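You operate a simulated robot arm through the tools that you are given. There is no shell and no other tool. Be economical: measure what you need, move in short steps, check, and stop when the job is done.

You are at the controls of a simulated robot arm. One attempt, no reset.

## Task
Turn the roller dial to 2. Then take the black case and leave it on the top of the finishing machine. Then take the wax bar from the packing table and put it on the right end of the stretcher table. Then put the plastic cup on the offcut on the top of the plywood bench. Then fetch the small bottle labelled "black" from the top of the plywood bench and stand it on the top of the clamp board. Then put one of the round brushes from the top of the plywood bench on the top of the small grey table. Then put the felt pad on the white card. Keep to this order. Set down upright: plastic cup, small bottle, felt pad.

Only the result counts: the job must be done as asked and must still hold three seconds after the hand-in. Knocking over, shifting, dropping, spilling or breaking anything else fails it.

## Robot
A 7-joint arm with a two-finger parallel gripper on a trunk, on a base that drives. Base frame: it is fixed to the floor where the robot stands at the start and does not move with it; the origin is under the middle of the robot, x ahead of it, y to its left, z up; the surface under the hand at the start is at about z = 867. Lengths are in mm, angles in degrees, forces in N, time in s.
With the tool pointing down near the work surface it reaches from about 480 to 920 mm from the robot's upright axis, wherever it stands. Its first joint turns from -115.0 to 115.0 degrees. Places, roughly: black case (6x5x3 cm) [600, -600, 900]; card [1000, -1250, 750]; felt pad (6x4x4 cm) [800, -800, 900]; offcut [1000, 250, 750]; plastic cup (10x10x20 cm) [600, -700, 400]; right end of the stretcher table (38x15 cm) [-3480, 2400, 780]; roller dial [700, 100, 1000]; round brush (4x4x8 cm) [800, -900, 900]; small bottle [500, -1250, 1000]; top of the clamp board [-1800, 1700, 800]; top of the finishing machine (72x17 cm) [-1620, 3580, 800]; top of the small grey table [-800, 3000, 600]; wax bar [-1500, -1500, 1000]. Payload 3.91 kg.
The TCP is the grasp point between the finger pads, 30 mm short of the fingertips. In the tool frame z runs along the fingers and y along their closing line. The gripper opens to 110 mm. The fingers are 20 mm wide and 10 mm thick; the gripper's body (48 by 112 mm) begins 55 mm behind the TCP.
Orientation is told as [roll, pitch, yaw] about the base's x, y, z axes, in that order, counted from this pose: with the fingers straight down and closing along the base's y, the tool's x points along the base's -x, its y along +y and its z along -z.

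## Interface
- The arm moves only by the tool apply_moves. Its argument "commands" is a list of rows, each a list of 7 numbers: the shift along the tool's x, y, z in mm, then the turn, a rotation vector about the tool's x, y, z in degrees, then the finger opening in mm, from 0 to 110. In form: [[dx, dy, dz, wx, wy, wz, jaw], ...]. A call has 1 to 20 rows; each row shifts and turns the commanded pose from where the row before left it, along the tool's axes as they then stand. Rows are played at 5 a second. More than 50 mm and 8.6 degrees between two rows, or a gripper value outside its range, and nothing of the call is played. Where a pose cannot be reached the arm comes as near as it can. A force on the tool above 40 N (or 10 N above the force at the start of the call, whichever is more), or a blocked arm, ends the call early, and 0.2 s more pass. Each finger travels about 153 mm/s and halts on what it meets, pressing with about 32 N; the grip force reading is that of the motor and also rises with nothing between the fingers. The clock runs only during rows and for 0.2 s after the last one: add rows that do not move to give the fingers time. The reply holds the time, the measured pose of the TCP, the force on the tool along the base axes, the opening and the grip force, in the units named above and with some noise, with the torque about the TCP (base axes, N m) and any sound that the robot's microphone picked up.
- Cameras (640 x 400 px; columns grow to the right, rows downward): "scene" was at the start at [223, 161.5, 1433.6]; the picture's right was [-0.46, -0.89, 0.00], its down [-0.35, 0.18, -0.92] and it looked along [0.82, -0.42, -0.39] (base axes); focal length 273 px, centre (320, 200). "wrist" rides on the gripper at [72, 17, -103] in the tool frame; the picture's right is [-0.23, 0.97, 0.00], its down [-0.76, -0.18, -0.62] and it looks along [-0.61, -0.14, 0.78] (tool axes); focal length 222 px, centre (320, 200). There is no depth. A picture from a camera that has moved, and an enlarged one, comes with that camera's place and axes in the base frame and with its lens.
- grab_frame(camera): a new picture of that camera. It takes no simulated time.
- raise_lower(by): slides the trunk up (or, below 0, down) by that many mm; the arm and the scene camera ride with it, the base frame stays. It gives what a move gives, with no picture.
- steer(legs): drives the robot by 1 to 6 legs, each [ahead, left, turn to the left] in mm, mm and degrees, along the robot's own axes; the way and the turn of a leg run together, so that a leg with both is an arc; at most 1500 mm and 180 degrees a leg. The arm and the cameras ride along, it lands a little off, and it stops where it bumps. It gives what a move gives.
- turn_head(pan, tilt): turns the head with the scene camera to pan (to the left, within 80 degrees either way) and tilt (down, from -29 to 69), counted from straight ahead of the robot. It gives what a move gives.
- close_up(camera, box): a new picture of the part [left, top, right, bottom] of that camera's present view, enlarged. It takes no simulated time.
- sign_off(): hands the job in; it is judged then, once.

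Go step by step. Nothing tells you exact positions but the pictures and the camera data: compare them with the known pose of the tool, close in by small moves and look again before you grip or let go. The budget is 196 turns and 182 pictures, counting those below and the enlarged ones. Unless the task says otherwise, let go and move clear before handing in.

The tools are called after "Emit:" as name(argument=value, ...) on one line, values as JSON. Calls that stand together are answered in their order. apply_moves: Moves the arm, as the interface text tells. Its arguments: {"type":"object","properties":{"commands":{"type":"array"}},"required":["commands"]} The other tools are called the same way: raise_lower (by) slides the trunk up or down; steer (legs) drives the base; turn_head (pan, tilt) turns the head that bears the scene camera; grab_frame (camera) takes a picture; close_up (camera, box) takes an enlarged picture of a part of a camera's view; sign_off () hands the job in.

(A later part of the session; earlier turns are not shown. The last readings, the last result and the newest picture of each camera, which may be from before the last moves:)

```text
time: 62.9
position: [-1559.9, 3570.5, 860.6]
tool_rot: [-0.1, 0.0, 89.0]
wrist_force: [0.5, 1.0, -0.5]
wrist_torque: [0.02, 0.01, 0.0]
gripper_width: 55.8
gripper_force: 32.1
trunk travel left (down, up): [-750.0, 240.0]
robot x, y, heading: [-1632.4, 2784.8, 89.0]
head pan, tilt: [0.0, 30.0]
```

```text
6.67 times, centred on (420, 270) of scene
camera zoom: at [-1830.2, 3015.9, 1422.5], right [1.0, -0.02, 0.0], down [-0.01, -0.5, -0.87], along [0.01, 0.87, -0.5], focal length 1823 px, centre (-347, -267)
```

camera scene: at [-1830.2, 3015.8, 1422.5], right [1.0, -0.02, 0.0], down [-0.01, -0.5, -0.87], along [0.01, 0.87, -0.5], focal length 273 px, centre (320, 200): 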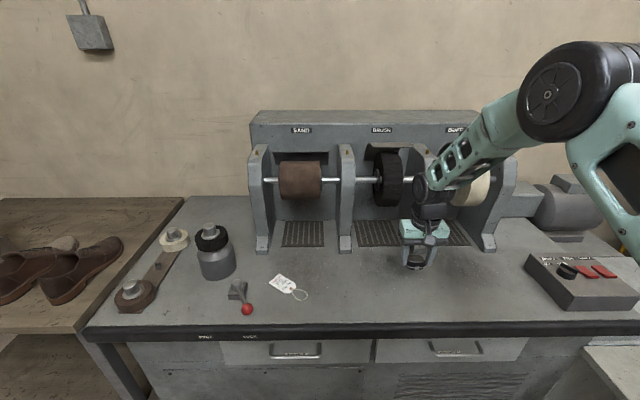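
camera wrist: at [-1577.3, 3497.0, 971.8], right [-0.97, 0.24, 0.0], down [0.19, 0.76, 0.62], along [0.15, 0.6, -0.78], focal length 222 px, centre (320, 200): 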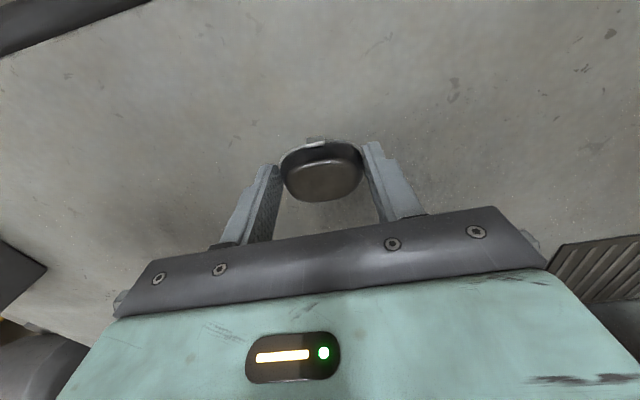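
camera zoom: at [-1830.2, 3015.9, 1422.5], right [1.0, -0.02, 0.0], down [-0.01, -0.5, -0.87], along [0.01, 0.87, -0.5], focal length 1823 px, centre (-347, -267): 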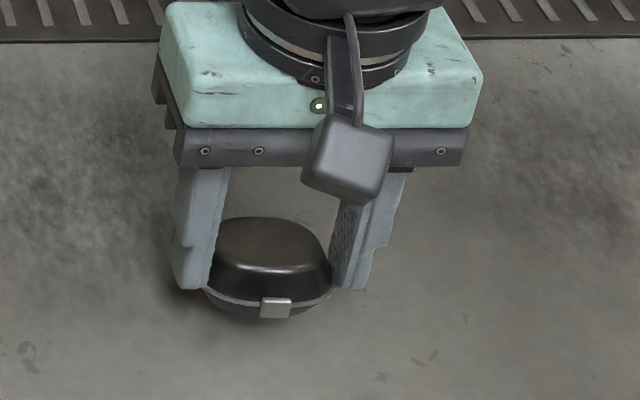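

Emit:
apply_moves(commands=[[0, 0, 2, 0, 0, 0, 45], [0, 0, 2, 0, 0, 0, 45], [0, 0, 2, 0, 0, 0, 45], [0, 0, 0, 0, 0, 0, 45]])

```text
time: 63.9
position: [-1559.5, 3568.8, 854.6]
tool_rot: [-0.1, 0.0, 89.1]
wrist_force: [-0.3, 0.0, -0.2]
wrist_torque: [0.0, 0.01, 0.0]
gripper_width: 55.5
gripper_force: 32.6
trunk travel left (down, up): [-750.0, 240.0]
robot x, y, heading: [-1627.5, 2782.3, 88.8]
head pan, tilt: [0.0, 30.0]
```

No contact yet; continuing in small steps.

Emit:
apply_moves(commands=[[0, 0, 2, 0, 0, 0, 45], [0, 0, 2, 0, 0, 0, 45], [0, 0, 2, 0, 0, 0, 45], [0, 0, 0, 0, 0, 0, 45]])

Emit:
close_up(camera="scene", box=[380, 240, 460, 300])

```text
time: 64.9
position: [-1559.0, 3571.2, 849.7]
tool_rot: [-0.1, -0.1, 89.1]
wrist_force: [0.1, -0.3, -0.4]
wrist_torque: [0.0, 0.02, 0.03]
gripper_width: 55.7
gripper_force: 31.6
trunk travel left (down, up): [-750.0, 240.0]
robot x, y, heading: [-1629.9, 2778.5, 89.2]
head pan, tilt: [0.0, 30.0]
```

```text
6.67 times, centred on (420, 270) of scene
camera zoom: at [-1830.2, 3015.9, 1422.5], right [1.0, -0.02, 0.0], down [-0.01, -0.5, -0.87], along [0.01, 0.87, -0.5], focal length 1823 px, centre (-347, -267)
```

zoom: 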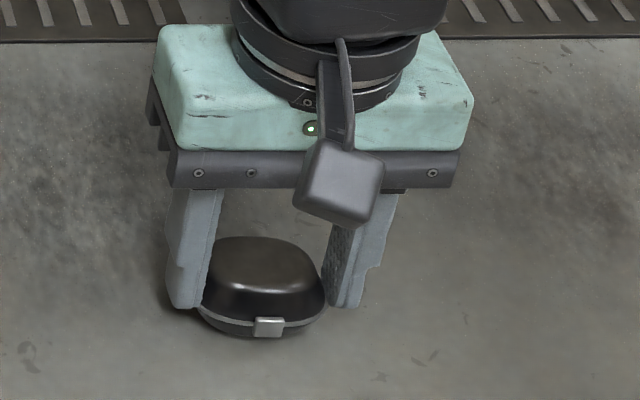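

Emit:
apply_moves(commands=[[0, 0, 2, 0, 0, 0, 45], [0, 0, 2, 0, 0, 0, 45], [0, 0, 2, 0, 0, 0, 45], [0, 0, 2, 0, 0, 0, 45], [0, 0, 0, 0, 0, 0, 45]])

Emit:
close_up(camera="scene", box=[380, 240, 460, 300])

```text
time: 66.1
position: [-1559.7, 3568.9, 843.1]
tool_rot: [-0.1, -0.1, 89.2]
wrist_force: [0.8, -1.5, 11.5]
wrist_torque: [0.03, -0.18, -0.01]
gripper_width: 55.5
gripper_force: 32.4
trunk travel left (down, up): [-750.0, 240.0]
robot x, y, heading: [-1628.2, 2784.4, 89.2]
head pan, tilt: [0.0, 30.0]
```

```text
6.67 times, centred on (420, 270) of scene
camera zoom: at [-1830.2, 3015.3, 1422.8], right [1.0, -0.02, 0.0], down [-0.01, -0.5, -0.87], along [0.01, 0.87, -0.5], focal length 1823 px, centre (-347, -267)
```

zoom: 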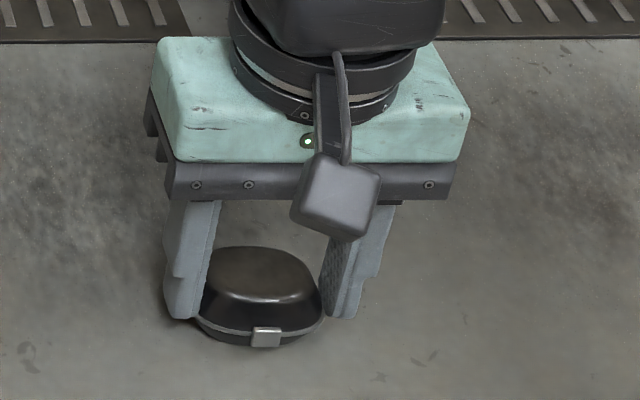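

Contact (11.5 N). Opening gently and rising.

Emit:
apply_moves(commands=[[0, 0, -1, 0, 0, 0, 60], [0, 0, 0, 0, 0, 0, 70], [0, 0, 0, 0, 0, 0, 80], [0, 0, -20, 0, 0, 0, 80], [0, 0, -40, 0, 0, 0, 80], [0, 0, -45, 0, 0, 0, 80], [0, 0, -45, 0, 0, 0, 80], [20, 0, -45, 0, 0, 0, 80], [25, 0, -40, 0, 0, 0, 80], [25, 0, -40, 0, 0, 0, 80]])

Emit:
grab_frame(camera="scene")

```text
time: 68.3
position: [-1564.2, 3500.4, 1118.2]
tool_rot: [-0.1, 0.2, 89.2]
wrist_force: [-0.3, 0.7, -0.1]
wrist_torque: [-0.04, -0.01, 0.02]
gripper_width: 80.1
gripper_force: 0.1
trunk travel left (down, up): [-750.0, 240.0]
robot x, y, heading: [-1624.7, 2784.9, 88.8]
head pan, tilt: [0.0, 30.0]
```

```text
140 pictures are left
camera scene: at [-1830.2, 3016.5, 1422.3], right [1.0, -0.02, 0.0], down [-0.01, -0.5, -0.87], along [0.01, 0.87, -0.5], focal length 273 px, centre (320, 200)
```

scene: 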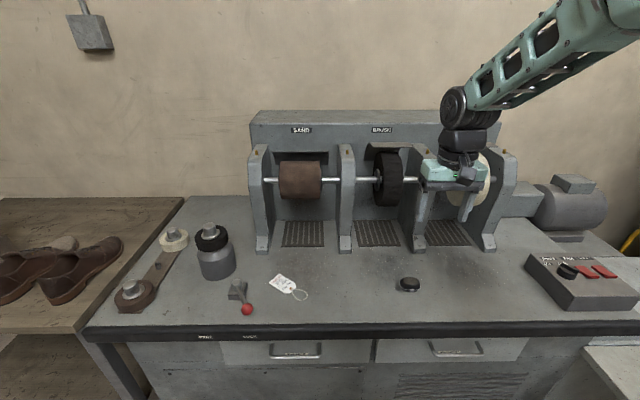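

The case stands on the finishing machine. Next: tuck the arm and drive back towards the packing table to look for the wax bar.

Emit:
apply_moves(commands=[[35, 7, -32, 0, 0, 0, 80], [35, 7, -32, 0, 0, 0, 80], [35, 7, -32, 0, 0, 0, 80], [35, 7, -32, 0, 0, 0, 80], [35, 7, -32, 0, 0, 0, 80], [35, 7, -32, 0, 0, 0, 80], [0, 0, 0, 0, 0, 0, 80]])

Emit:
steer(legs=[[-400, 0, 0], [-370, -480, 0], [-1000, -350, 0], [-800, -250, 0], [0, 0, 120]])

Emit:
turn_head(pan=0, tilt=20)

Emit:
grab_frame(camera="scene")

```text
time: 69.9
position: [-1604.4, 3291.9, 1308.7]
tool_rot: [-0.1, 0.0, 89.2]
wrist_force: [0.2, 0.2, -0.4]
wrist_torque: [-0.01, -0.03, 0.01]
gripper_width: 80.1
gripper_force: 0.3
trunk travel left (down, up): [-750.0, 240.0]
robot x, y, heading: [-1628.5, 2779.8, 89.3]
head pan, tilt: [0.0, 30.0]
```

```text
time: 73.0
position: [-1589.3, 2881.7, 1307.5]
tool_rot: [0.0, 0.0, 89.0]
wrist_force: [0.1, 0.3, 0.1]
wrist_torque: [0.01, -0.04, -0.01]
gripper_width: 80.0
gripper_force: 0.1
trunk travel left (down, up): [-750.0, 240.0]
robot x, y, heading: [-1612.5, 2373.7, 88.8]
head pan, tilt: [0.0, 30.0]
stopped in leg 2: the robot was blocked; the commanded pose is now the measured one
```

```text
time: 73.7
position: [-1589.5, 2881.4, 1307.3]
tool_rot: [0.0, -0.1, 88.9]
wrist_force: [-0.2, 0.0, -0.6]
wrist_torque: [-0.01, 0.0, 0.0]
gripper_width: 79.9
gripper_force: 0.1
trunk travel left (down, up): [-750.0, 240.0]
robot x, y, heading: [-1615.3, 2370.9, 88.6]
head pan, tilt: [0.0, 20.0]
```

```text
139 pictures are left
camera scene: at [-1815.7, 2610.9, 1438.5], right [1.0, -0.02, 0.0], down [-0.01, -0.34, -0.94], along [0.02, 0.94, -0.34], focal length 273 px, centre (320, 200)
```

scene: 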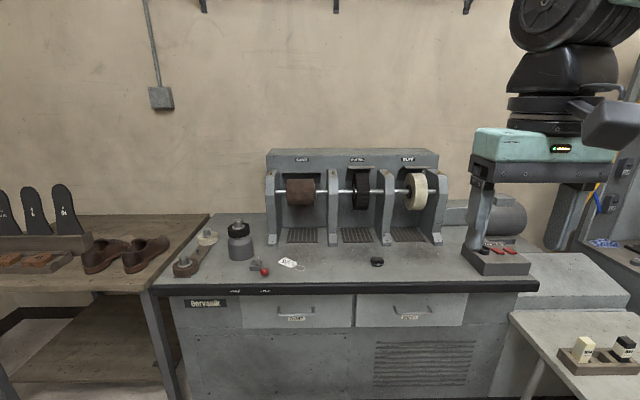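

I backed up to the middle table's edge behind me. I'll retrace the way I came.

Emit:
steer(legs=[[15, -290, 0], [-375, -180, 0], [-1000, -400, 0], [-600, -240, 0], [0, 0, 120]])

Emit:
grab_frame(camera="scene")

```text
time: 75.5
position: [-1332.4, 2890.7, 1307.0]
tool_rot: [0.0, 0.0, 89.4]
wrist_force: [-0.2, 0.1, 0.0]
wrist_torque: [-0.01, 0.02, 0.0]
gripper_width: 80.1
gripper_force: 0.2
trunk travel left (down, up): [-750.0, 240.0]
robot x, y, heading: [-1353.3, 2380.5, 89.3]
head pan, tilt: [0.0, 20.0]
stopped in leg 1: the robot was blocked; the commanded pose is now the measured one
```

```text
138 pictures are left
camera scene: at [-1557.4, 2618.3, 1438.5], right [1.0, -0.01, 0.0], down [0.0, -0.34, -0.94], along [0.01, 0.94, -0.34], focal length 273 px, centre (320, 200)
```

scene: 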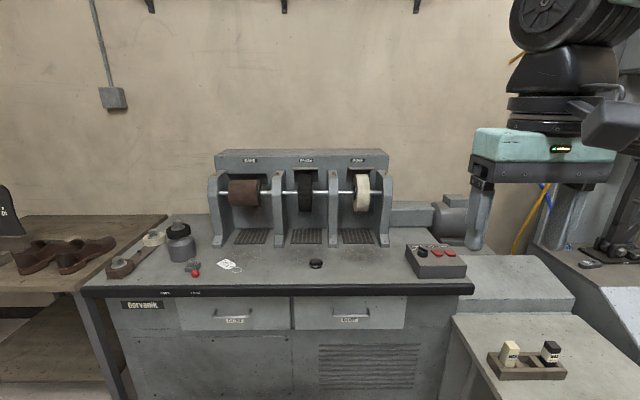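

The robot's base behaves like a ~425 mm circle; I'll thread the gap between both table corners on their centre line.

Emit:
steer(legs=[[-45, -10, 0], [-290, -405, 0], [-1000, -250, 0], [-700, -150, 0], [0, 0, 130]])

Emit:
grab_frame(camera="scene")

```text
time: 76.7
position: [-1313.5, 2872.1, 1307.7]
tool_rot: [0.0, 0.0, 87.7]
wrist_force: [1.0, 0.1, -0.2]
wrist_torque: [0.01, 0.01, -0.01]
gripper_width: 79.9
gripper_force: 0.1
trunk travel left (down, up): [-750.0, 240.0]
robot x, y, heading: [-1349.8, 2361.7, 87.7]
head pan, tilt: [0.0, 20.0]
stopped in leg 2: the robot was blocked; the commanded pose is now the measured one
```

```text
137 pictures are left
camera scene: at [-1544.9, 2604.4, 1438.6], right [1.0, -0.04, 0.0], down [-0.01, -0.34, -0.94], along [0.04, 0.94, -0.34], focal length 273 px, centre (320, 200)
```

scene: 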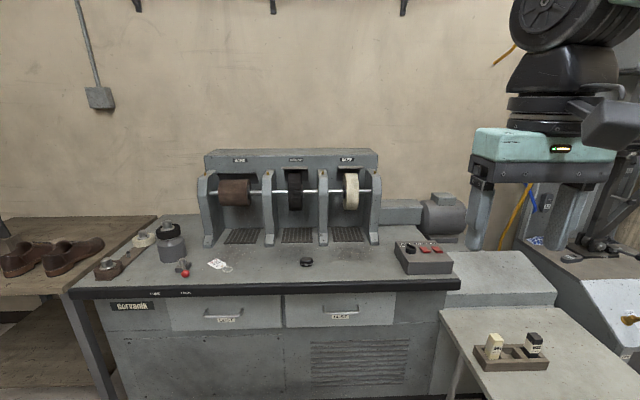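

Blocked again; I'll look down at both sides to see what touches.

Emit:
turn_head(pan=-80, tilt=60)

Emit:
grab_frame(camera="scene")

Emit:
turn_head(pan=80, tilt=50)

Emit:
grab_frame(camera="scene")

```text
time: 78.2
position: [-1313.0, 2871.6, 1307.0]
tool_rot: [0.0, 0.0, 87.8]
wrist_force: [-1.1, -0.7, -0.9]
wrist_torque: [0.02, -0.02, -0.01]
gripper_width: 80.0
gripper_force: 0.1
trunk travel left (down, up): [-750.0, 240.0]
robot x, y, heading: [-1344.8, 2361.4, 87.6]
head pan, tilt: [-80.0, 60.0]
```

```text
136 pictures are left
camera scene: at [-1482.6, 2520.4, 1380.4], right [0.13, -0.99, 0.0], down [-0.86, -0.12, -0.5], along [0.5, 0.07, -0.87], focal length 273 px, centre (320, 200)
```

scene: 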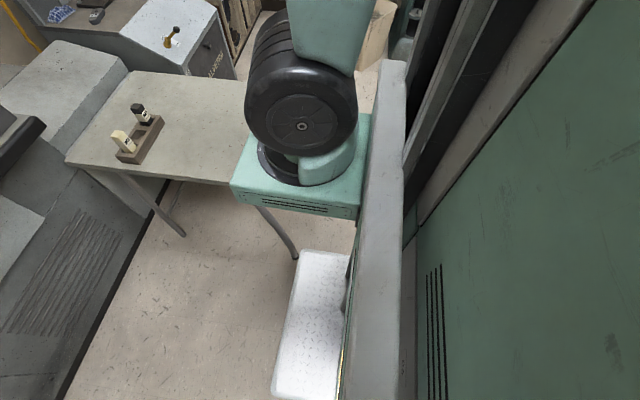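

```text
time: 80.7
position: [-1313.8, 2871.0, 1306.9]
tool_rot: [0.0, 0.0, 87.6]
wrist_force: [-1.1, -0.1, 0.0]
wrist_torque: [-0.01, 0.01, 0.01]
gripper_width: 79.9
gripper_force: 0.0
trunk travel left (down, up): [-750.0, 240.0]
robot x, y, heading: [-1352.1, 2361.6, 87.5]
head pan, tilt: [80.0, 50.0]
```

```text
135 pictures are left
camera scene: at [-1623.9, 2527.9, 1393.0], right [0.21, 0.98, 0.0], down [0.75, -0.16, -0.64], along [-0.63, 0.14, -0.77], focal length 273 px, centre (320, 200)
```

scene: 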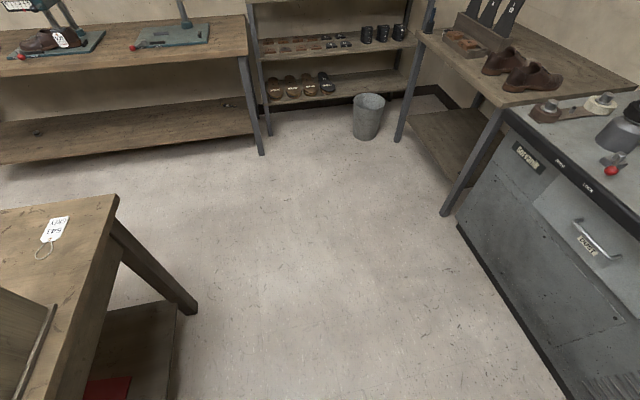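

The table leg touches my front-right base corner; straight behind me should be clear of the middle table. Backing straight up.

Emit:
steer(legs=[[-150, 0, 0]])

```text
time: 81.4
position: [-1310.9, 2870.1, 1309.3]
tool_rot: [0.0, 0.0, 87.5]
wrist_force: [-0.1, 0.4, 0.5]
wrist_torque: [0.02, 0.0, 0.01]
gripper_width: 79.8
gripper_force: 0.1
trunk travel left (down, up): [-750.0, 240.0]
robot x, y, heading: [-1349.6, 2360.1, 87.9]
head pan, tilt: [80.0, 50.0]
stopped in leg 1: the robot was blocked; the commanded pose is now the measured one
```

I'm wedged between the two corners in this heading. I'll go back left and forward, turn to face away along the gap, then back out through it with the narrow side.

Emit:
steer(legs=[[15, 280, 0], [300, 0, 0], [0, 0, 50]])

```text
time: 87.2
position: [-1975.0, 3036.1, 1308.3]
tool_rot: [-0.1, -0.1, 138.2]
wrist_force: [-0.5, -0.8, 0.4]
wrist_torque: [0.01, 0.03, -0.02]
gripper_width: 80.1
gripper_force: 0.1
trunk travel left (down, up): [-750.0, 240.0]
robot x, y, heading: [-1602.2, 2686.8, 138.2]
head pan, tilt: [80.0, 50.0]
```

I'd rather see the gap: turning half round to face it.

Emit:
steer(legs=[[0, 0, -178]])

Emit:
turn_head(pan=0, tilt=40)

Emit:
grab_frame(camera="scene")

```text
time: 95.0
position: [-1233.8, 2338.5, 1307.3]
tool_rot: [0.0, 0.0, -41.6]
wrist_force: [0.1, -0.7, -0.3]
wrist_torque: [0.0, -0.04, 0.02]
gripper_width: 80.0
gripper_force: 0.1
trunk travel left (down, up): [-750.0, 240.0]
robot x, y, heading: [-1604.9, 2682.0, -41.8]
head pan, tilt: [80.0, 50.0]
```

```text
time: 96.5
position: [-1231.3, 2336.9, 1308.4]
tool_rot: [0.0, -0.1, -41.6]
wrist_force: [0.4, 0.2, -0.3]
wrist_torque: [0.02, 0.01, 0.04]
gripper_width: 80.0
gripper_force: 0.0
trunk travel left (down, up): [-750.0, 240.0]
robot x, y, heading: [-1602.9, 2684.7, -41.6]
head pan, tilt: [0.0, 40.0]
```

```text
134 pictures are left
camera scene: at [-1300.3, 2687.5, 1407.1], right [-0.66, -0.75, 0.0], down [-0.48, 0.43, -0.77], along [0.57, -0.51, -0.64], focal length 273 px, centre (320, 200)
```

scene: 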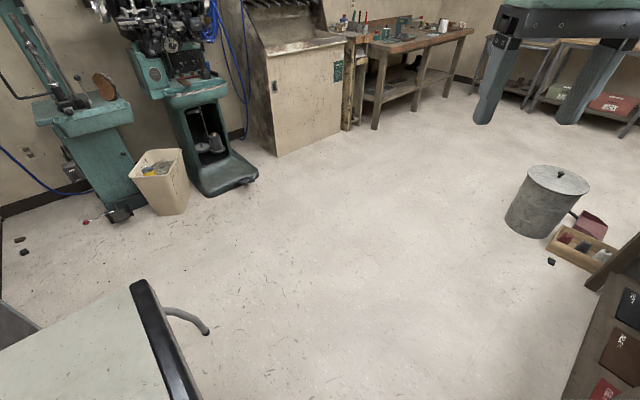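

The gap ahead is clear. I drive through it along its axis, then turn toward the packing table (−y) and move closer.

Emit:
steer(legs=[[0, -40, 0], [1000, 0, 0], [0, 0, -48], [1200, 150, 0], [800, 80, 0]])

Emit:
turn_head(pan=-25, tilt=25)

Emit:
grab_frame(camera="scene")

```text
time: 114.1
position: [-788.3, -528.6, 1308.2]
tool_rot: [0.0, 0.0, -94.3]
wrist_force: [-0.7, 1.1, 1.0]
wrist_torque: [-0.04, -0.03, 0.0]
gripper_width: 79.8
gripper_force: 0.1
trunk travel left (down, up): [-750.0, 240.0]
robot x, y, heading: [-736.2, -20.8, -94.3]
head pan, tilt: [0.0, 40.0]
```

```text
time: 115.0
position: [-788.3, -528.9, 1307.7]
tool_rot: [-0.1, 0.0, -94.2]
wrist_force: [-0.1, -0.2, 0.2]
wrist_torque: [0.02, 0.02, 0.02]
gripper_width: 80.0
gripper_force: 0.0
trunk travel left (down, up): [-750.0, 240.0]
robot x, y, heading: [-732.7, -18.4, -94.0]
head pan, tilt: [-25.0, 25.0]
```

```text
133 pictures are left
camera scene: at [-588.9, -259.9, 1430.4], right [-0.87, 0.49, 0.0], down [0.21, 0.37, -0.91], along [-0.44, -0.79, -0.42], focal length 273 px, centre (320, 200)
```

scene: 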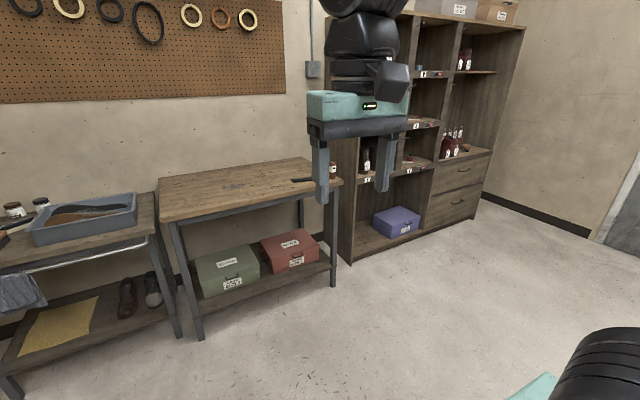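

The packing table is ahead. The gripper hides part of it; a close-up there.

Emit:
turn_head(pan=-50, tilt=25)

Emit:
grab_frame(camera="scene")

Emit:
close_up(camera="scene", box=[60, 130, 260, 255])

```text
time: 115.8
position: [-789.6, -528.1, 1306.7]
tool_rot: [-0.1, 0.0, -94.3]
wrist_force: [0.6, -0.5, 0.1]
wrist_torque: [0.02, -0.01, 0.01]
gripper_width: 79.8
gripper_force: 0.1
trunk travel left (down, up): [-750.0, 240.0]
robot x, y, heading: [-735.8, -21.9, -94.1]
head pan, tilt: [-50.0, 25.0]
```

```text
132 pictures are left
camera scene: at [-618.7, -233.4, 1430.5], right [-0.58, 0.81, 0.0], down [0.34, 0.25, -0.91], along [-0.74, -0.53, -0.42], focal length 273 px, centre (320, 200)
```

scene: 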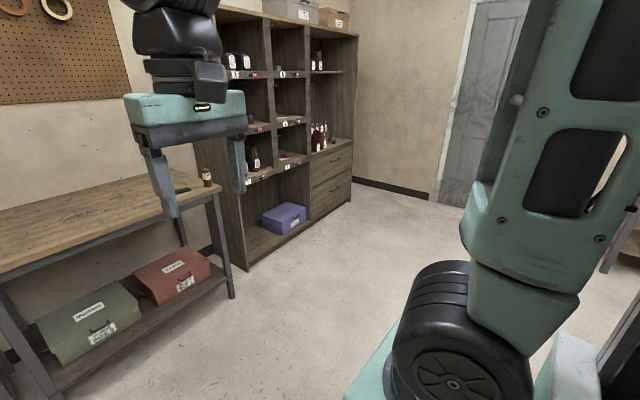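

```text
3.20 times, centred on (160, 192) of scene
camera zoom: at [-618.7, -233.4, 1430.5], right [-0.58, 0.81, 0.0], down [0.34, 0.25, -0.91], along [-0.74, -0.53, -0.42], focal length 875 px, centre (832, 224)
```

zoom: 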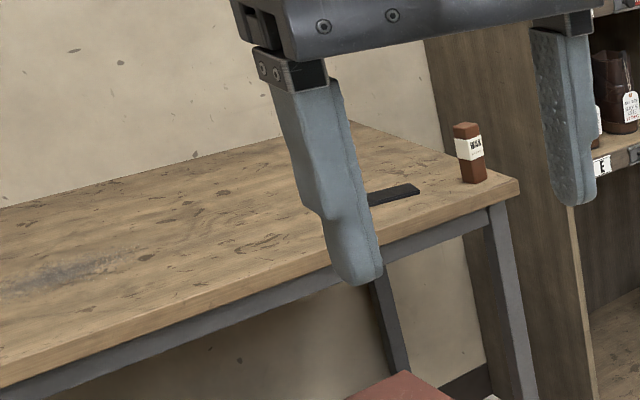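

The wax bar (red-brown, labelled WAX) stands at the right end of the packing table, around (−1440, −1600). I drive up in front of it.

Emit:
steer(legs=[[640, -560, 4]])

Emit:
turn_head(pan=-20, tilt=30)

Emit:
grab_frame(camera="scene")

Emit:
grab_frame(camera="wrist")

```text
time: 120.3
position: [-1340.9, -1136.1, 1307.3]
tool_rot: [0.0, 0.0, -90.7]
wrist_force: [-0.1, 1.0, -1.3]
wrist_torque: [0.01, 0.0, -0.01]
gripper_width: 80.2
gripper_force: 0.2
trunk travel left (down, up): [-750.0, 240.0]
robot x, y, heading: [-1319.5, -628.6, -90.6]
head pan, tilt: [-50.0, 25.0]
```

```text
time: 121.3
position: [-1339.6, -1135.5, 1308.3]
tool_rot: [0.1, -0.1, -90.8]
wrist_force: [0.2, 0.3, 0.0]
wrist_torque: [-0.05, -0.02, -0.03]
gripper_width: 79.9
gripper_force: 0.1
trunk travel left (down, up): [-750.0, 240.0]
robot x, y, heading: [-1319.6, -627.7, -90.6]
head pan, tilt: [-20.0, 30.0]
```

```text
130 pictures are left
camera scene: at [-1149.8, -857.1, 1422.5], right [-0.94, 0.35, 0.0], down [0.18, 0.47, -0.87], along [-0.31, -0.81, -0.5], focal length 273 px, centre (320, 200)
```

scene: 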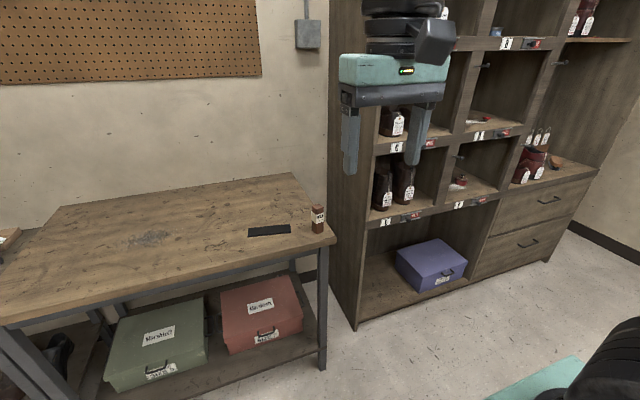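

```text
129 pictures are left
camera wrist: at [-1322.8, -1064.2, 1411.1], right [0.97, -0.24, 0.0], down [-0.19, -0.76, 0.62], along [-0.15, -0.61, -0.78], focal length 222 px, centre (320, 200)
```

wrist: 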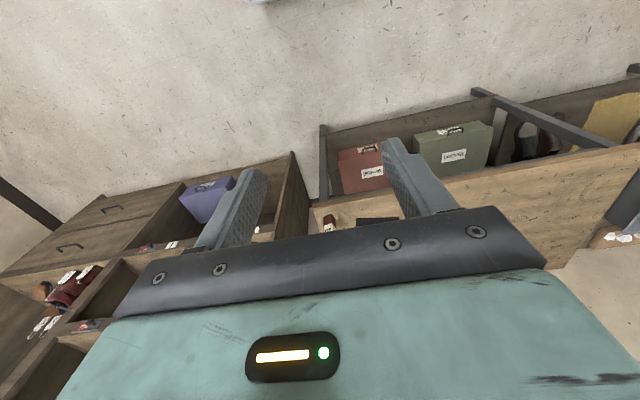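

Wax bar triangulates to about (−1426, −1598), table top z≈834. Close-up for its size and orientation.

Emit:
close_up(camera="scene", box=[280, 190, 360, 240])

Emit:
close_up(camera="wrist", box=[280, 190, 376, 250])

```text
8.00 times, centred on (320, 215) of scene
camera zoom: at [-1149.8, -857.1, 1422.5], right [-0.94, 0.35, 0.0], down [0.18, 0.47, -0.87], along [-0.31, -0.81, -0.5], focal length 2188 px, centre (320, 80)
```

zoom: 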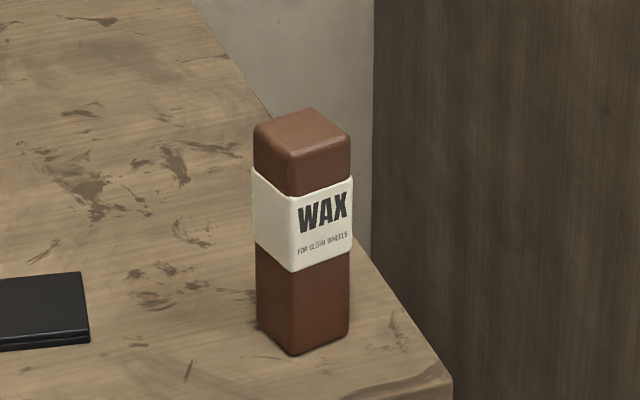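

```text
6.67 times, centred on (328, 220) of wrist
camera zoom: at [-1322.8, -1064.2, 1411.1], right [0.97, -0.24, 0.0], down [-0.19, -0.76, 0.62], along [-0.15, -0.61, -0.78], focal length 1481 px, centre (267, 67)
```

zoom: 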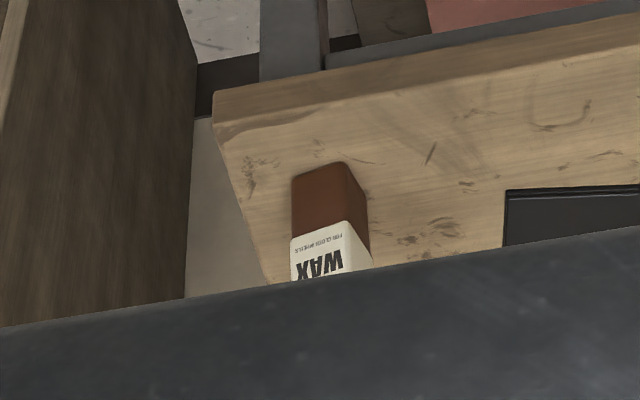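

The bar is ~28 mm square, ~100 mm tall, turned about 10°, centre ≈ (−1427, −1602). I move 200 mm closer and bring the hand above it.

Emit:
steer(legs=[[200, -60, 0]])

Emit:
turn_head(pan=-20, tilt=40)

Emit:
close_up(camera="scene", box=[160, 100, 480, 300])

```text
time: 122.9
position: [-1398.4, -1336.0, 1308.6]
tool_rot: [0.0, 0.0, -90.5]
wrist_force: [0.1, -0.8, 0.7]
wrist_torque: [0.01, -0.02, 0.03]
gripper_width: 80.1
gripper_force: 0.1
trunk travel left (down, up): [-750.0, 240.0]
robot x, y, heading: [-1380.5, -826.2, -90.7]
head pan, tilt: [-20.0, 30.0]
```

```text
time: 123.6
position: [-1398.7, -1335.0, 1307.9]
tool_rot: [0.0, 0.0, -90.5]
wrist_force: [0.3, -0.5, 0.2]
wrist_torque: [-0.01, 0.0, 0.0]
gripper_width: 80.1
gripper_force: 0.1
trunk travel left (down, up): [-750.0, 240.0]
robot x, y, heading: [-1382.7, -826.7, -90.7]
head pan, tilt: [-20.0, 40.0]
```

```text
2.00 times, centred on (320, 200) of scene
camera zoom: at [-1207.6, -1051.4, 1407.2], right [-0.94, 0.35, 0.0], down [0.22, 0.6, -0.77], along [-0.27, -0.72, -0.64], focal length 547 px, centre (320, 200)
```

zoom: 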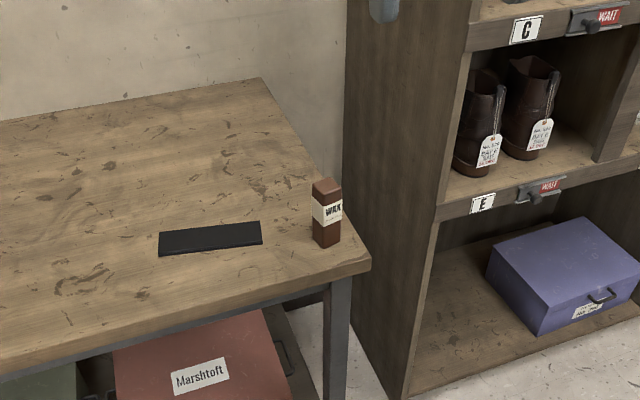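

Refined estimate: bar centre ≈ (−1430, −1613), table z≈823. Moving over it, fingers 70 mm open, aligned with the bar.

Emit:
apply_moves(commands=[[-34.6, -3.8, 31, 0, 0, 0, 70], [-34.6, -3.8, 31, 0, 0, 0, 70], [-34.6, -3.8, 31, 0, 0, 0, 70], [-34.6, -3.8, 31, 0, 0, 0, 70], [-34.6, -3.8, 31, 0, 0, 0, 70], [-34.6, -3.8, 31, 0, 0, 0, 70], [-34.6, -3.8, 31, 0, 0, 0, 70], [-34.6, -3.8, 31, 0, 0, 0, 70], [0, 0, 0, 0, 0, -5, 70], [0, 0, 0, 0, 0, -5, 70], [0, 0, 0, 0, 0, 0, 70]])

Emit:
grab_frame(camera="wrist")

Emit:
close_up(camera="scene", box=[240, 100, 400, 240])

```text
time: 126.0
position: [-1430.1, -1613.8, 1061.6]
tool_rot: [0.0, 0.1, -80.5]
wrist_force: [-0.3, 0.0, -0.5]
wrist_torque: [0.0, 0.01, -0.05]
gripper_width: 69.9
gripper_force: 0.0
trunk travel left (down, up): [-750.0, 240.0]
robot x, y, heading: [-1378.4, -825.1, -90.6]
head pan, tilt: [-20.0, 40.0]
```

```text
125 pictures are left
camera wrist: at [-1425.6, -1540.0, 1164.2], right [1.0, -0.06, 0.0], down [-0.05, -0.78, 0.62], along [-0.04, -0.62, -0.78], focal length 222 px, centre (320, 200)
```

wrist: 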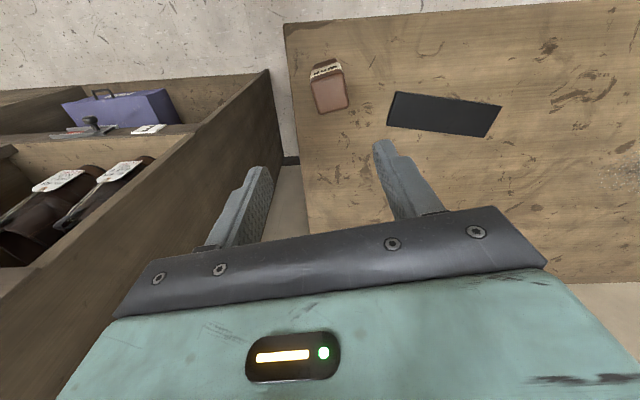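

```text
2.86 times, centred on (320, 170) of scene
camera zoom: at [-1207.6, -1051.5, 1407.1], right [-0.94, 0.35, 0.0], down [0.23, 0.6, -0.77], along [-0.27, -0.72, -0.64], focal length 781 px, centre (320, 286)
```

zoom: 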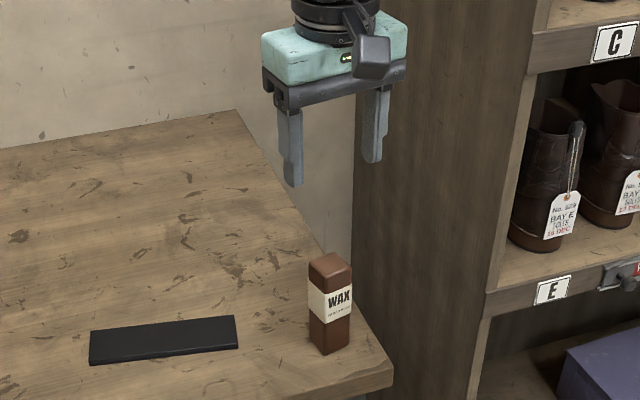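

Bar centre is (−1419, −1596), top z≈940. Correcting and descending to grip.

Emit:
apply_moves(commands=[[15, 13.6, 20, 0, 0, 0, 70], [0, 0, 40, 0, 0, 0, 70], [0, 0, 40, 0, 0, 0, 70], [0, 0, 0, 0, 0, 0, 70]])

Emit:
grab_frame(camera="wrist")

Emit:
close_up(camera="scene", box=[270, 120, 390, 240])

```text
time: 127.0
position: [-1421.2, -1595.3, 961.6]
tool_rot: [-0.1, 0.0, -80.4]
wrist_force: [0.4, -0.2, -0.4]
wrist_torque: [0.05, 0.01, -0.03]
gripper_width: 69.9
gripper_force: 0.2
trunk travel left (down, up): [-750.0, 240.0]
robot x, y, heading: [-1380.3, -827.2, -90.5]
head pan, tilt: [-20.0, 40.0]
```

```text
123 pictures are left
camera wrist: at [-1416.3, -1521.9, 1064.3], right [1.0, -0.06, 0.0], down [-0.05, -0.78, 0.62], along [-0.04, -0.62, -0.78], focal length 222 px, centre (320, 200)
```

wrist: 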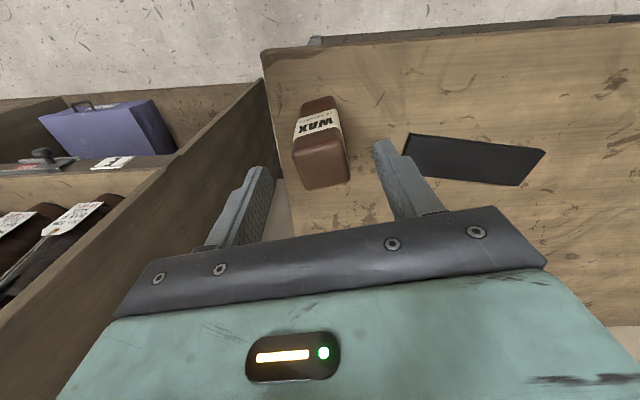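

```text
3.33 times, centred on (330, 180) of scene
camera zoom: at [-1207.6, -1051.4, 1407.1], right [-0.94, 0.35, 0.0], down [0.23, 0.6, -0.77], along [-0.27, -0.72, -0.64], focal length 911 px, centre (287, 267)
```

zoom: 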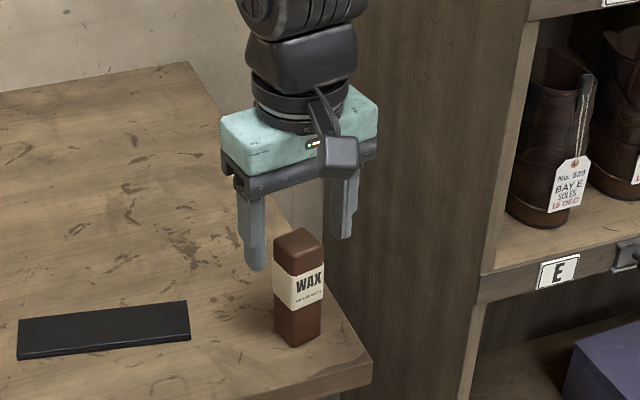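

Aligned. Descending 58 mm and closing.

Emit:
apply_moves(commands=[[-1, 0, 30, 0, 0, 0, 70], [0, 0, 28, 0, 0, 0, 70], [0, 0, 0, 0, 0, 0, 60], [0, 0, 0, 0, 0, 0, 48], [0, 0, 0, 0, 0, 0, 36], [0, 0, 0, 0, 0, 0, 28], [0, 0, 0, 0, 0, 0, 20], [0, 0, 0, 0, 0, 0, 20]])

Emit:
grab_frame(camera="wrist")

```text
time: 128.8
position: [-1419.1, -1597.4, 901.6]
tool_rot: [0.1, 0.1, -80.5]
wrist_force: [-0.3, -0.6, 0.0]
wrist_torque: [0.0, -0.02, -0.01]
gripper_width: 31.5
gripper_force: 32.2
trunk travel left (down, up): [-750.0, 240.0]
robot x, y, heading: [-1383.2, -822.9, -90.8]
head pan, tilt: [-20.0, 40.0]
```

```text
121 pictures are left
camera wrist: at [-1414.8, -1524.4, 1005.2], right [1.0, -0.06, 0.0], down [-0.05, -0.78, 0.62], along [-0.04, -0.62, -0.78], focal length 222 px, centre (320, 200)
```

wrist: 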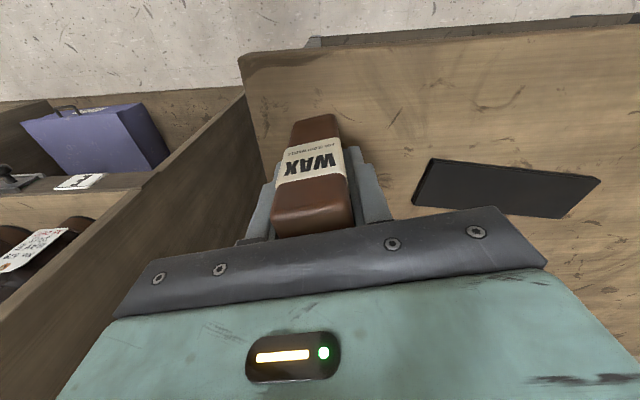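

Gripped (31.5 mm). Lifting and retracting the arm.

Emit:
apply_moves(commands=[[0, 0, -20, 0, 0, 0, 20], [0, 0, -40, 0, 0, 0, 20], [0, 0, -45, 0, 0, 0, 20], [0, 0, -45, 0, 0, 0, 20], [0, 0, -45, 0, 0, 0, 20], [10, 0, -45, 0, 0, 0, 20], [30, 0, -35, 0, 0, 0, 20], [35, 0, -33, 0, 0, 0, 20], [35, 0, -33, 0, 0, 0, 20], [35, 0, -33, 0, 0, 0, 20], [35, 0, -20, 0, 0, 0, 20], [40, 0, 0, 0, 0, 0, 20], [40, 0, 0, 0, 0, 0, 20]])

Emit:
grab_frame(camera="wrist")

```text
time: 131.6
position: [-1463.7, -1339.8, 1294.1]
tool_rot: [0.0, -0.1, -80.5]
wrist_force: [-0.7, -0.2, -0.9]
wrist_torque: [0.04, 0.03, 0.03]
gripper_width: 31.5
gripper_force: 32.1
trunk travel left (down, up): [-750.0, 240.0]
robot x, y, heading: [-1380.0, -827.2, -90.5]
head pan, tilt: [-20.0, 40.0]
```

```text
120 pictures are left
camera wrist: at [-1459.6, -1266.5, 1397.1], right [1.0, -0.06, 0.0], down [-0.05, -0.78, 0.62], along [-0.04, -0.62, -0.78], focal length 222 px, centre (320, 200)
```

wrist: 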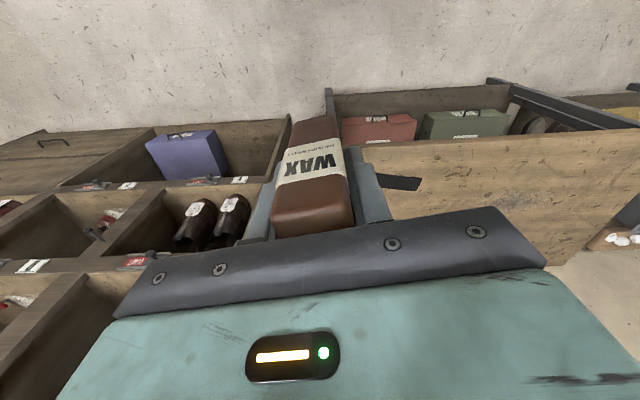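

Bar held. Backing off and turning right (to face −x) to look for the way to the stretcher table.

Emit:
steer(legs=[[-300, 0, 0], [0, 0, -100]])

Emit:
turn_head(pan=-10, tilt=22)

Emit:
grab_frame(camera="scene")

```text
time: 137.8
position: [-1873.9, -369.8, 1294.3]
tool_rot: [-0.1, 0.0, -179.1]
wrist_force: [0.2, 0.4, -0.3]
wrist_torque: [0.02, 0.0, -0.01]
gripper_width: 31.6
gripper_force: 31.4
trunk travel left (down, up): [-750.0, 240.0]
robot x, y, heading: [-1376.2, -529.3, 171.0]
head pan, tilt: [-20.0, 40.0]
```

```text
time: 138.6
position: [-1872.4, -369.8, 1293.3]
tool_rot: [0.1, 0.0, -179.1]
wrist_force: [0.2, -0.8, -1.5]
wrist_torque: [0.0, 0.02, 0.02]
gripper_width: 31.4
gripper_force: 32.1
trunk travel left (down, up): [-750.0, 240.0]
robot x, y, heading: [-1381.1, -531.0, 171.0]
head pan, tilt: [-10.0, 22.0]
```

```text
119 pictures are left
camera scene: at [-1639.7, -680.4, 1435.2], right [0.33, 0.94, 0.0], down [0.35, -0.12, -0.93], along [-0.88, 0.3, -0.38], focal length 273 px, centre (320, 200)
```

scene: 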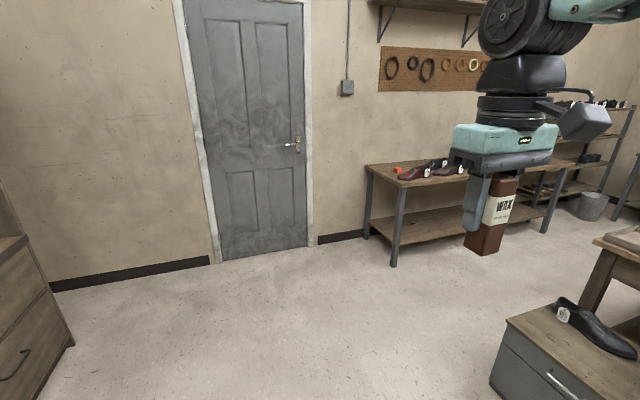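

The stretcher table runs along the −x wall with its front at x≈−3330 and its right end at y≈2475. I'll drive over to x≈−2720 and strafe along it.

Emit:
steer(legs=[[1350, 0, 0], [0, 0, 9], [0, -1200, 0], [0, -1000, 0]])

Emit:
turn_head(pan=-30, tilt=30)

Emit:
grab_frame(camera="scene")

```text
time: 156.4
position: [-3240.7, 1921.0, 1293.6]
tool_rot: [0.0, 0.0, -167.2]
wrist_force: [0.0, 0.5, -0.3]
wrist_torque: [-0.02, 0.01, 0.02]
gripper_width: 31.8
gripper_force: 32.2
trunk travel left (down, up): [-750.0, 240.0]
robot x, y, heading: [-2722.9, 1865.5, -177.4]
head pan, tilt: [-10.0, 22.0]
```

```text
time: 157.2
position: [-3242.0, 1921.6, 1293.4]
tool_rot: [0.0, 0.0, -167.2]
wrist_force: [0.3, -0.1, -1.0]
wrist_torque: [0.0, -0.03, 0.04]
gripper_width: 31.7
gripper_force: 32.1
trunk travel left (down, up): [-750.0, 240.0]
robot x, y, heading: [-2725.4, 1864.6, -177.3]
head pan, tilt: [-30.0, 30.0]
```

```text
118 pictures are left
camera scene: at [-2937.2, 1695.8, 1422.5], right [0.46, 0.89, 0.0], down [0.44, -0.23, -0.87], along [-0.77, 0.39, -0.5], focal length 273 px, centre (320, 200)
```

scene: 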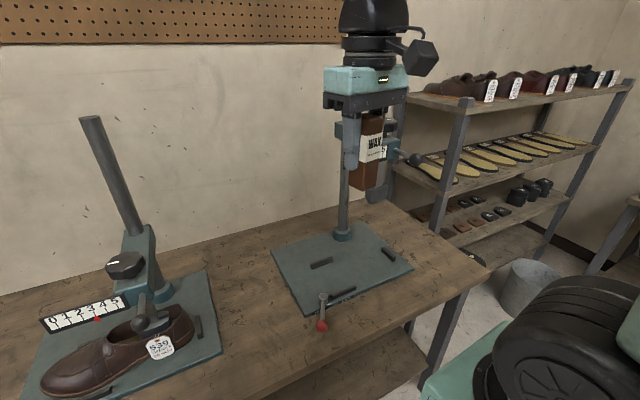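

The free strip right of the teal plate is x −3260…−3730, y 2265…2450. I'll strafe further and look from there.

Emit:
steer(legs=[[0, -480, -2]])

Emit:
turn_head(pan=0, tilt=35)

Emit:
grab_frame(camera="scene")

Emit:
grab_frame(camera="wrist")

```text
time: 160.2
position: [-3251.6, 2443.4, 1293.0]
tool_rot: [0.1, 0.0, -169.7]
wrist_force: [0.8, -0.1, -1.0]
wrist_torque: [-0.02, 0.0, -0.02]
gripper_width: 31.4
gripper_force: 32.0
trunk travel left (down, up): [-750.0, 240.0]
robot x, y, heading: [-2736.0, 2365.2, -179.8]
head pan, tilt: [-30.0, 30.0]
```

```text
time: 161.1
position: [-3252.2, 2442.6, 1294.2]
tool_rot: [0.0, 0.1, -169.6]
wrist_force: [0.7, -0.2, -1.4]
wrist_torque: [0.01, -0.01, 0.03]
gripper_width: 31.9
gripper_force: 32.4
trunk travel left (down, up): [-750.0, 240.0]
robot x, y, heading: [-2740.1, 2365.7, -179.5]
head pan, tilt: [0.0, 35.0]
```

```text
117 pictures are left
camera scene: at [-2967.7, 2159.2, 1414.7], right [0.0, 1.0, 0.0], down [0.57, 0.0, -0.82], along [-0.82, 0.0, -0.57], focal length 273 px, centre (320, 200)
```

scene: 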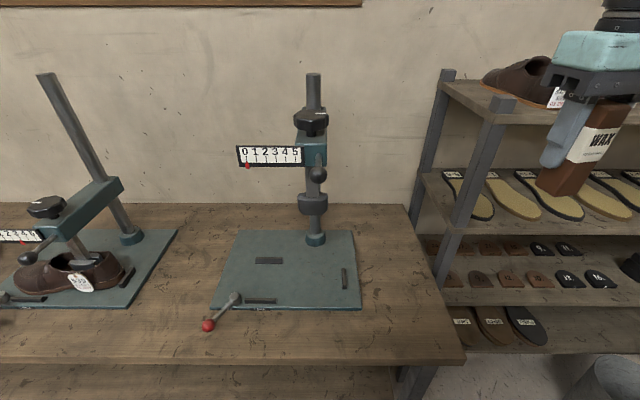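

```text
116 pictures are left
camera wrist: at [-3178.2, 2439.1, 1397.2], right [-0.05, -1.0, 0.0], down [-0.78, 0.04, 0.62], along [-0.62, 0.03, -0.78], focal length 222 px, centre (320, 200)
```

wrist: 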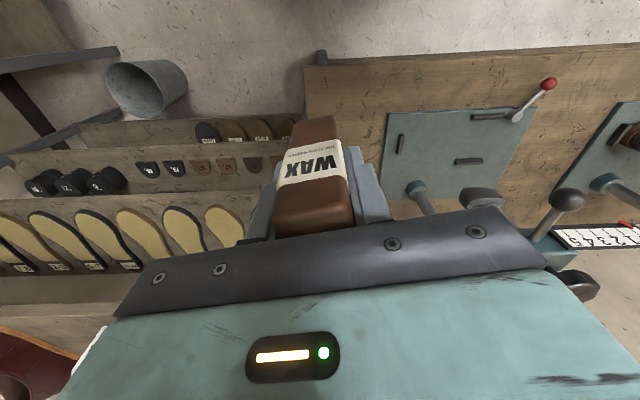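

Target spot: (−3370, 2385), table z≈775. Moving over it and down to about z=900.

Emit:
apply_moves(commands=[[-42, 11.8, 0, 0, 0, 0, 20], [-42, 11.8, 0, 0, 0, 0, 20], [-42, 11.8, 0, 0, 0, 0, 20], [0, 0, 45, 0, 0, 0, 20], [0, 0, 45, 0, 0, 0, 20], [0, 0, 45, 0, 0, 0, 20], [0, 0, 45, 0, 0, 0, 20], [0, 0, 45, 0, 0, 0, 20], [0, 0, 45, 0, 0, 0, 20], [0, 0, 45, 0, 0, 0, 20], [0, 0, 45, 0, 0, 0, 20], [0, 0, 35, 0, 0, 0, 20], [0, 0, 0, 0, 0, 0, 20]])

Emit:
grab_frame(camera="scene")

Emit:
grab_frame(camera="wrist")

```text
time: 163.9
position: [-3371.1, 2388.0, 900.2]
tool_rot: [0.0, -0.1, -169.8]
wrist_force: [0.2, 0.1, -1.3]
wrist_torque: [0.0, 0.0, 0.01]
gripper_width: 31.4
gripper_force: 32.3
trunk travel left (down, up): [-750.0, 240.0]
robot x, y, heading: [-2740.7, 2369.2, -179.5]
head pan, tilt: [0.0, 35.0]
```

```text
115 pictures are left
camera scene: at [-2967.7, 2159.1, 1414.7], right [0.0, 1.0, 0.0], down [0.57, 0.0, -0.82], along [-0.82, 0.0, -0.57], focal length 273 px, centre (320, 200)
```

scene: 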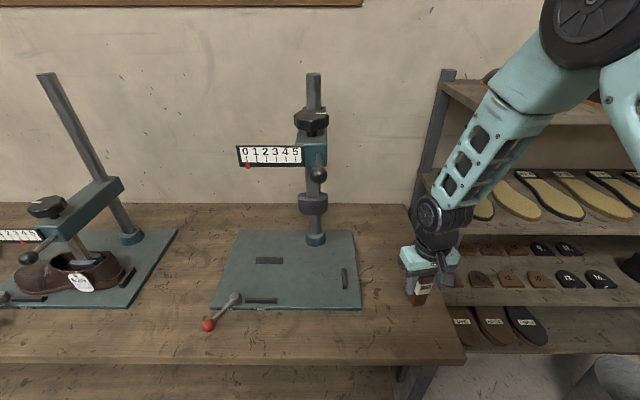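

```text
114 pictures are left
camera wrist: at [-3297.6, 2384.0, 1003.0], right [-0.05, -1.0, 0.0], down [-0.78, 0.04, 0.62], along [-0.62, 0.03, -0.78], focal length 222 px, centre (320, 200)
```

wrist: 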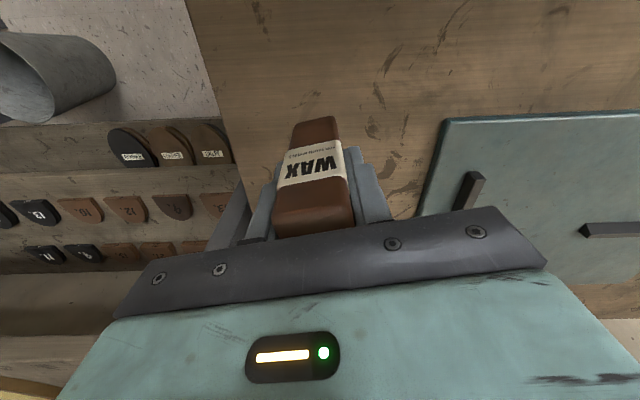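

Clear spot. Lowering toward contact.

Emit:
apply_moves(commands=[[0, 0, 20, 0, 0, 0, 20], [0, 0, 15, 0, 0, 0, 20], [0, 0, 10, 0, 0, 0, 20], [0, 0, 3, 0, 0, 0, 20], [0, 0, 3, 0, 0, 0, 20], [0, 0, 0, 0, 0, 0, 20]])

Emit:
close_up(camera="scene", box=[370, 240, 490, 360])

```text
time: 165.3
position: [-3370.2, 2386.4, 848.0]
tool_rot: [0.0, 0.0, -169.7]
wrist_force: [0.0, 0.2, -1.7]
wrist_torque: [0.0, 0.0, -0.02]
gripper_width: 31.4
gripper_force: 32.4
trunk travel left (down, up): [-750.0, 240.0]
robot x, y, heading: [-2738.4, 2369.0, -179.4]
head pan, tilt: [0.0, 35.0]
```

```text
3.33 times, centred on (430, 300) of scene
camera zoom: at [-2967.8, 2159.1, 1414.7], right [0.0, 1.0, 0.0], down [0.57, 0.0, -0.82], along [-0.82, 0.0, -0.57], focal length 911 px, centre (-47, -133)
```

zoom: 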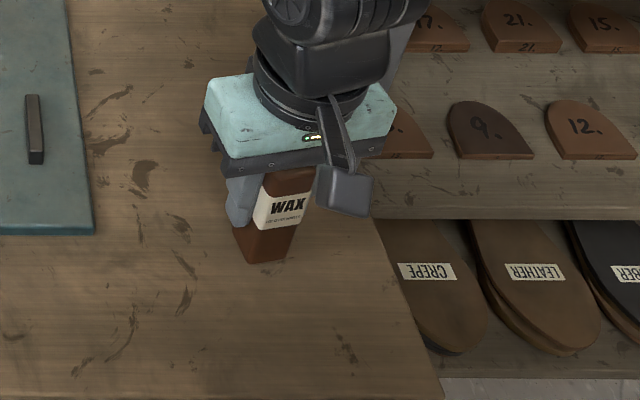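

Emit:
apply_moves(commands=[[0, 0, 3, 0, 0, 0, 20], [0, 0, 3, 0, 0, 0, 20], [0, 0, 2, 0, 0, 0, 20], [0, 0, 2, 0, 0, 0, 20], [0, 0, 0, 0, 0, 0, 20]])

```text
time: 166.5
position: [-3371.5, 2386.7, 838.9]
tool_rot: [-0.2, -0.3, -169.8]
wrist_force: [-1.4, 1.0, 28.0]
wrist_torque: [0.03, 0.09, 0.0]
gripper_width: 31.8
gripper_force: 32.0
trunk travel left (down, up): [-750.0, 240.0]
robot x, y, heading: [-2733.8, 2365.2, -179.6]
head pan, tilt: [0.0, 35.0]
```

Firm contact (28 N). Easing up 2 mm, opening, rising.

Emit:
apply_moves(commands=[[0, 0, -2, 0, 0, 0, 20], [0, 0, 0, 0, 0, 0, 36], [0, 0, 0, 0, 0, 0, 48], [0, 0, 0, 0, 0, 0, 60], [0, 0, -20, 0, 0, 0, 60], [0, 0, -40, 0, 0, 0, 60], [0, 0, -45, 0, 0, 0, 60], [0, 0, -45, 0, 0, 0, 60], [0, 0, -45, 0, 0, 0, 60], [0, 0, -45, 0, 0, 0, 60], [0, 0, -45, 0, 0, 0, 60], [0, 0, -45, 0, 0, 0, 60], [0, 0, -45, 0, 0, 0, 60], [40, 0, -45, 0, 0, 0, 60], [40, 0, -20, 0, 0, 0, 60], [40, -10, 0, 0, 0, 0, 60]])

Emit:
grab_frame(camera="scene")

```text
refused: row 14 steps farther than a row can; nothing moved
```

```text
112 pictures are left
camera scene: at [-2966.8, 2159.2, 1415.0], right [0.0, 1.0, 0.0], down [0.57, 0.0, -0.82], along [-0.82, 0.0, -0.57], focal length 273 px, centre (320, 200)
```

scene: 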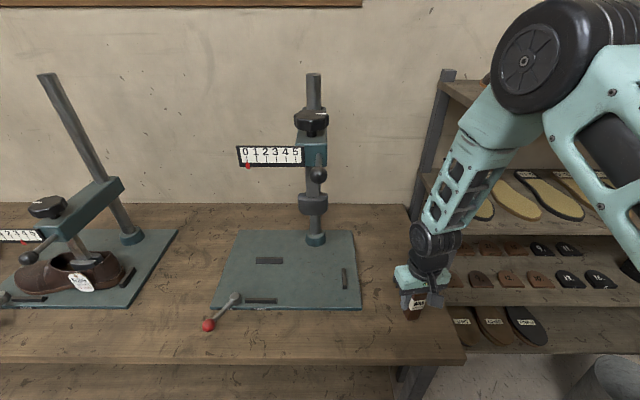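

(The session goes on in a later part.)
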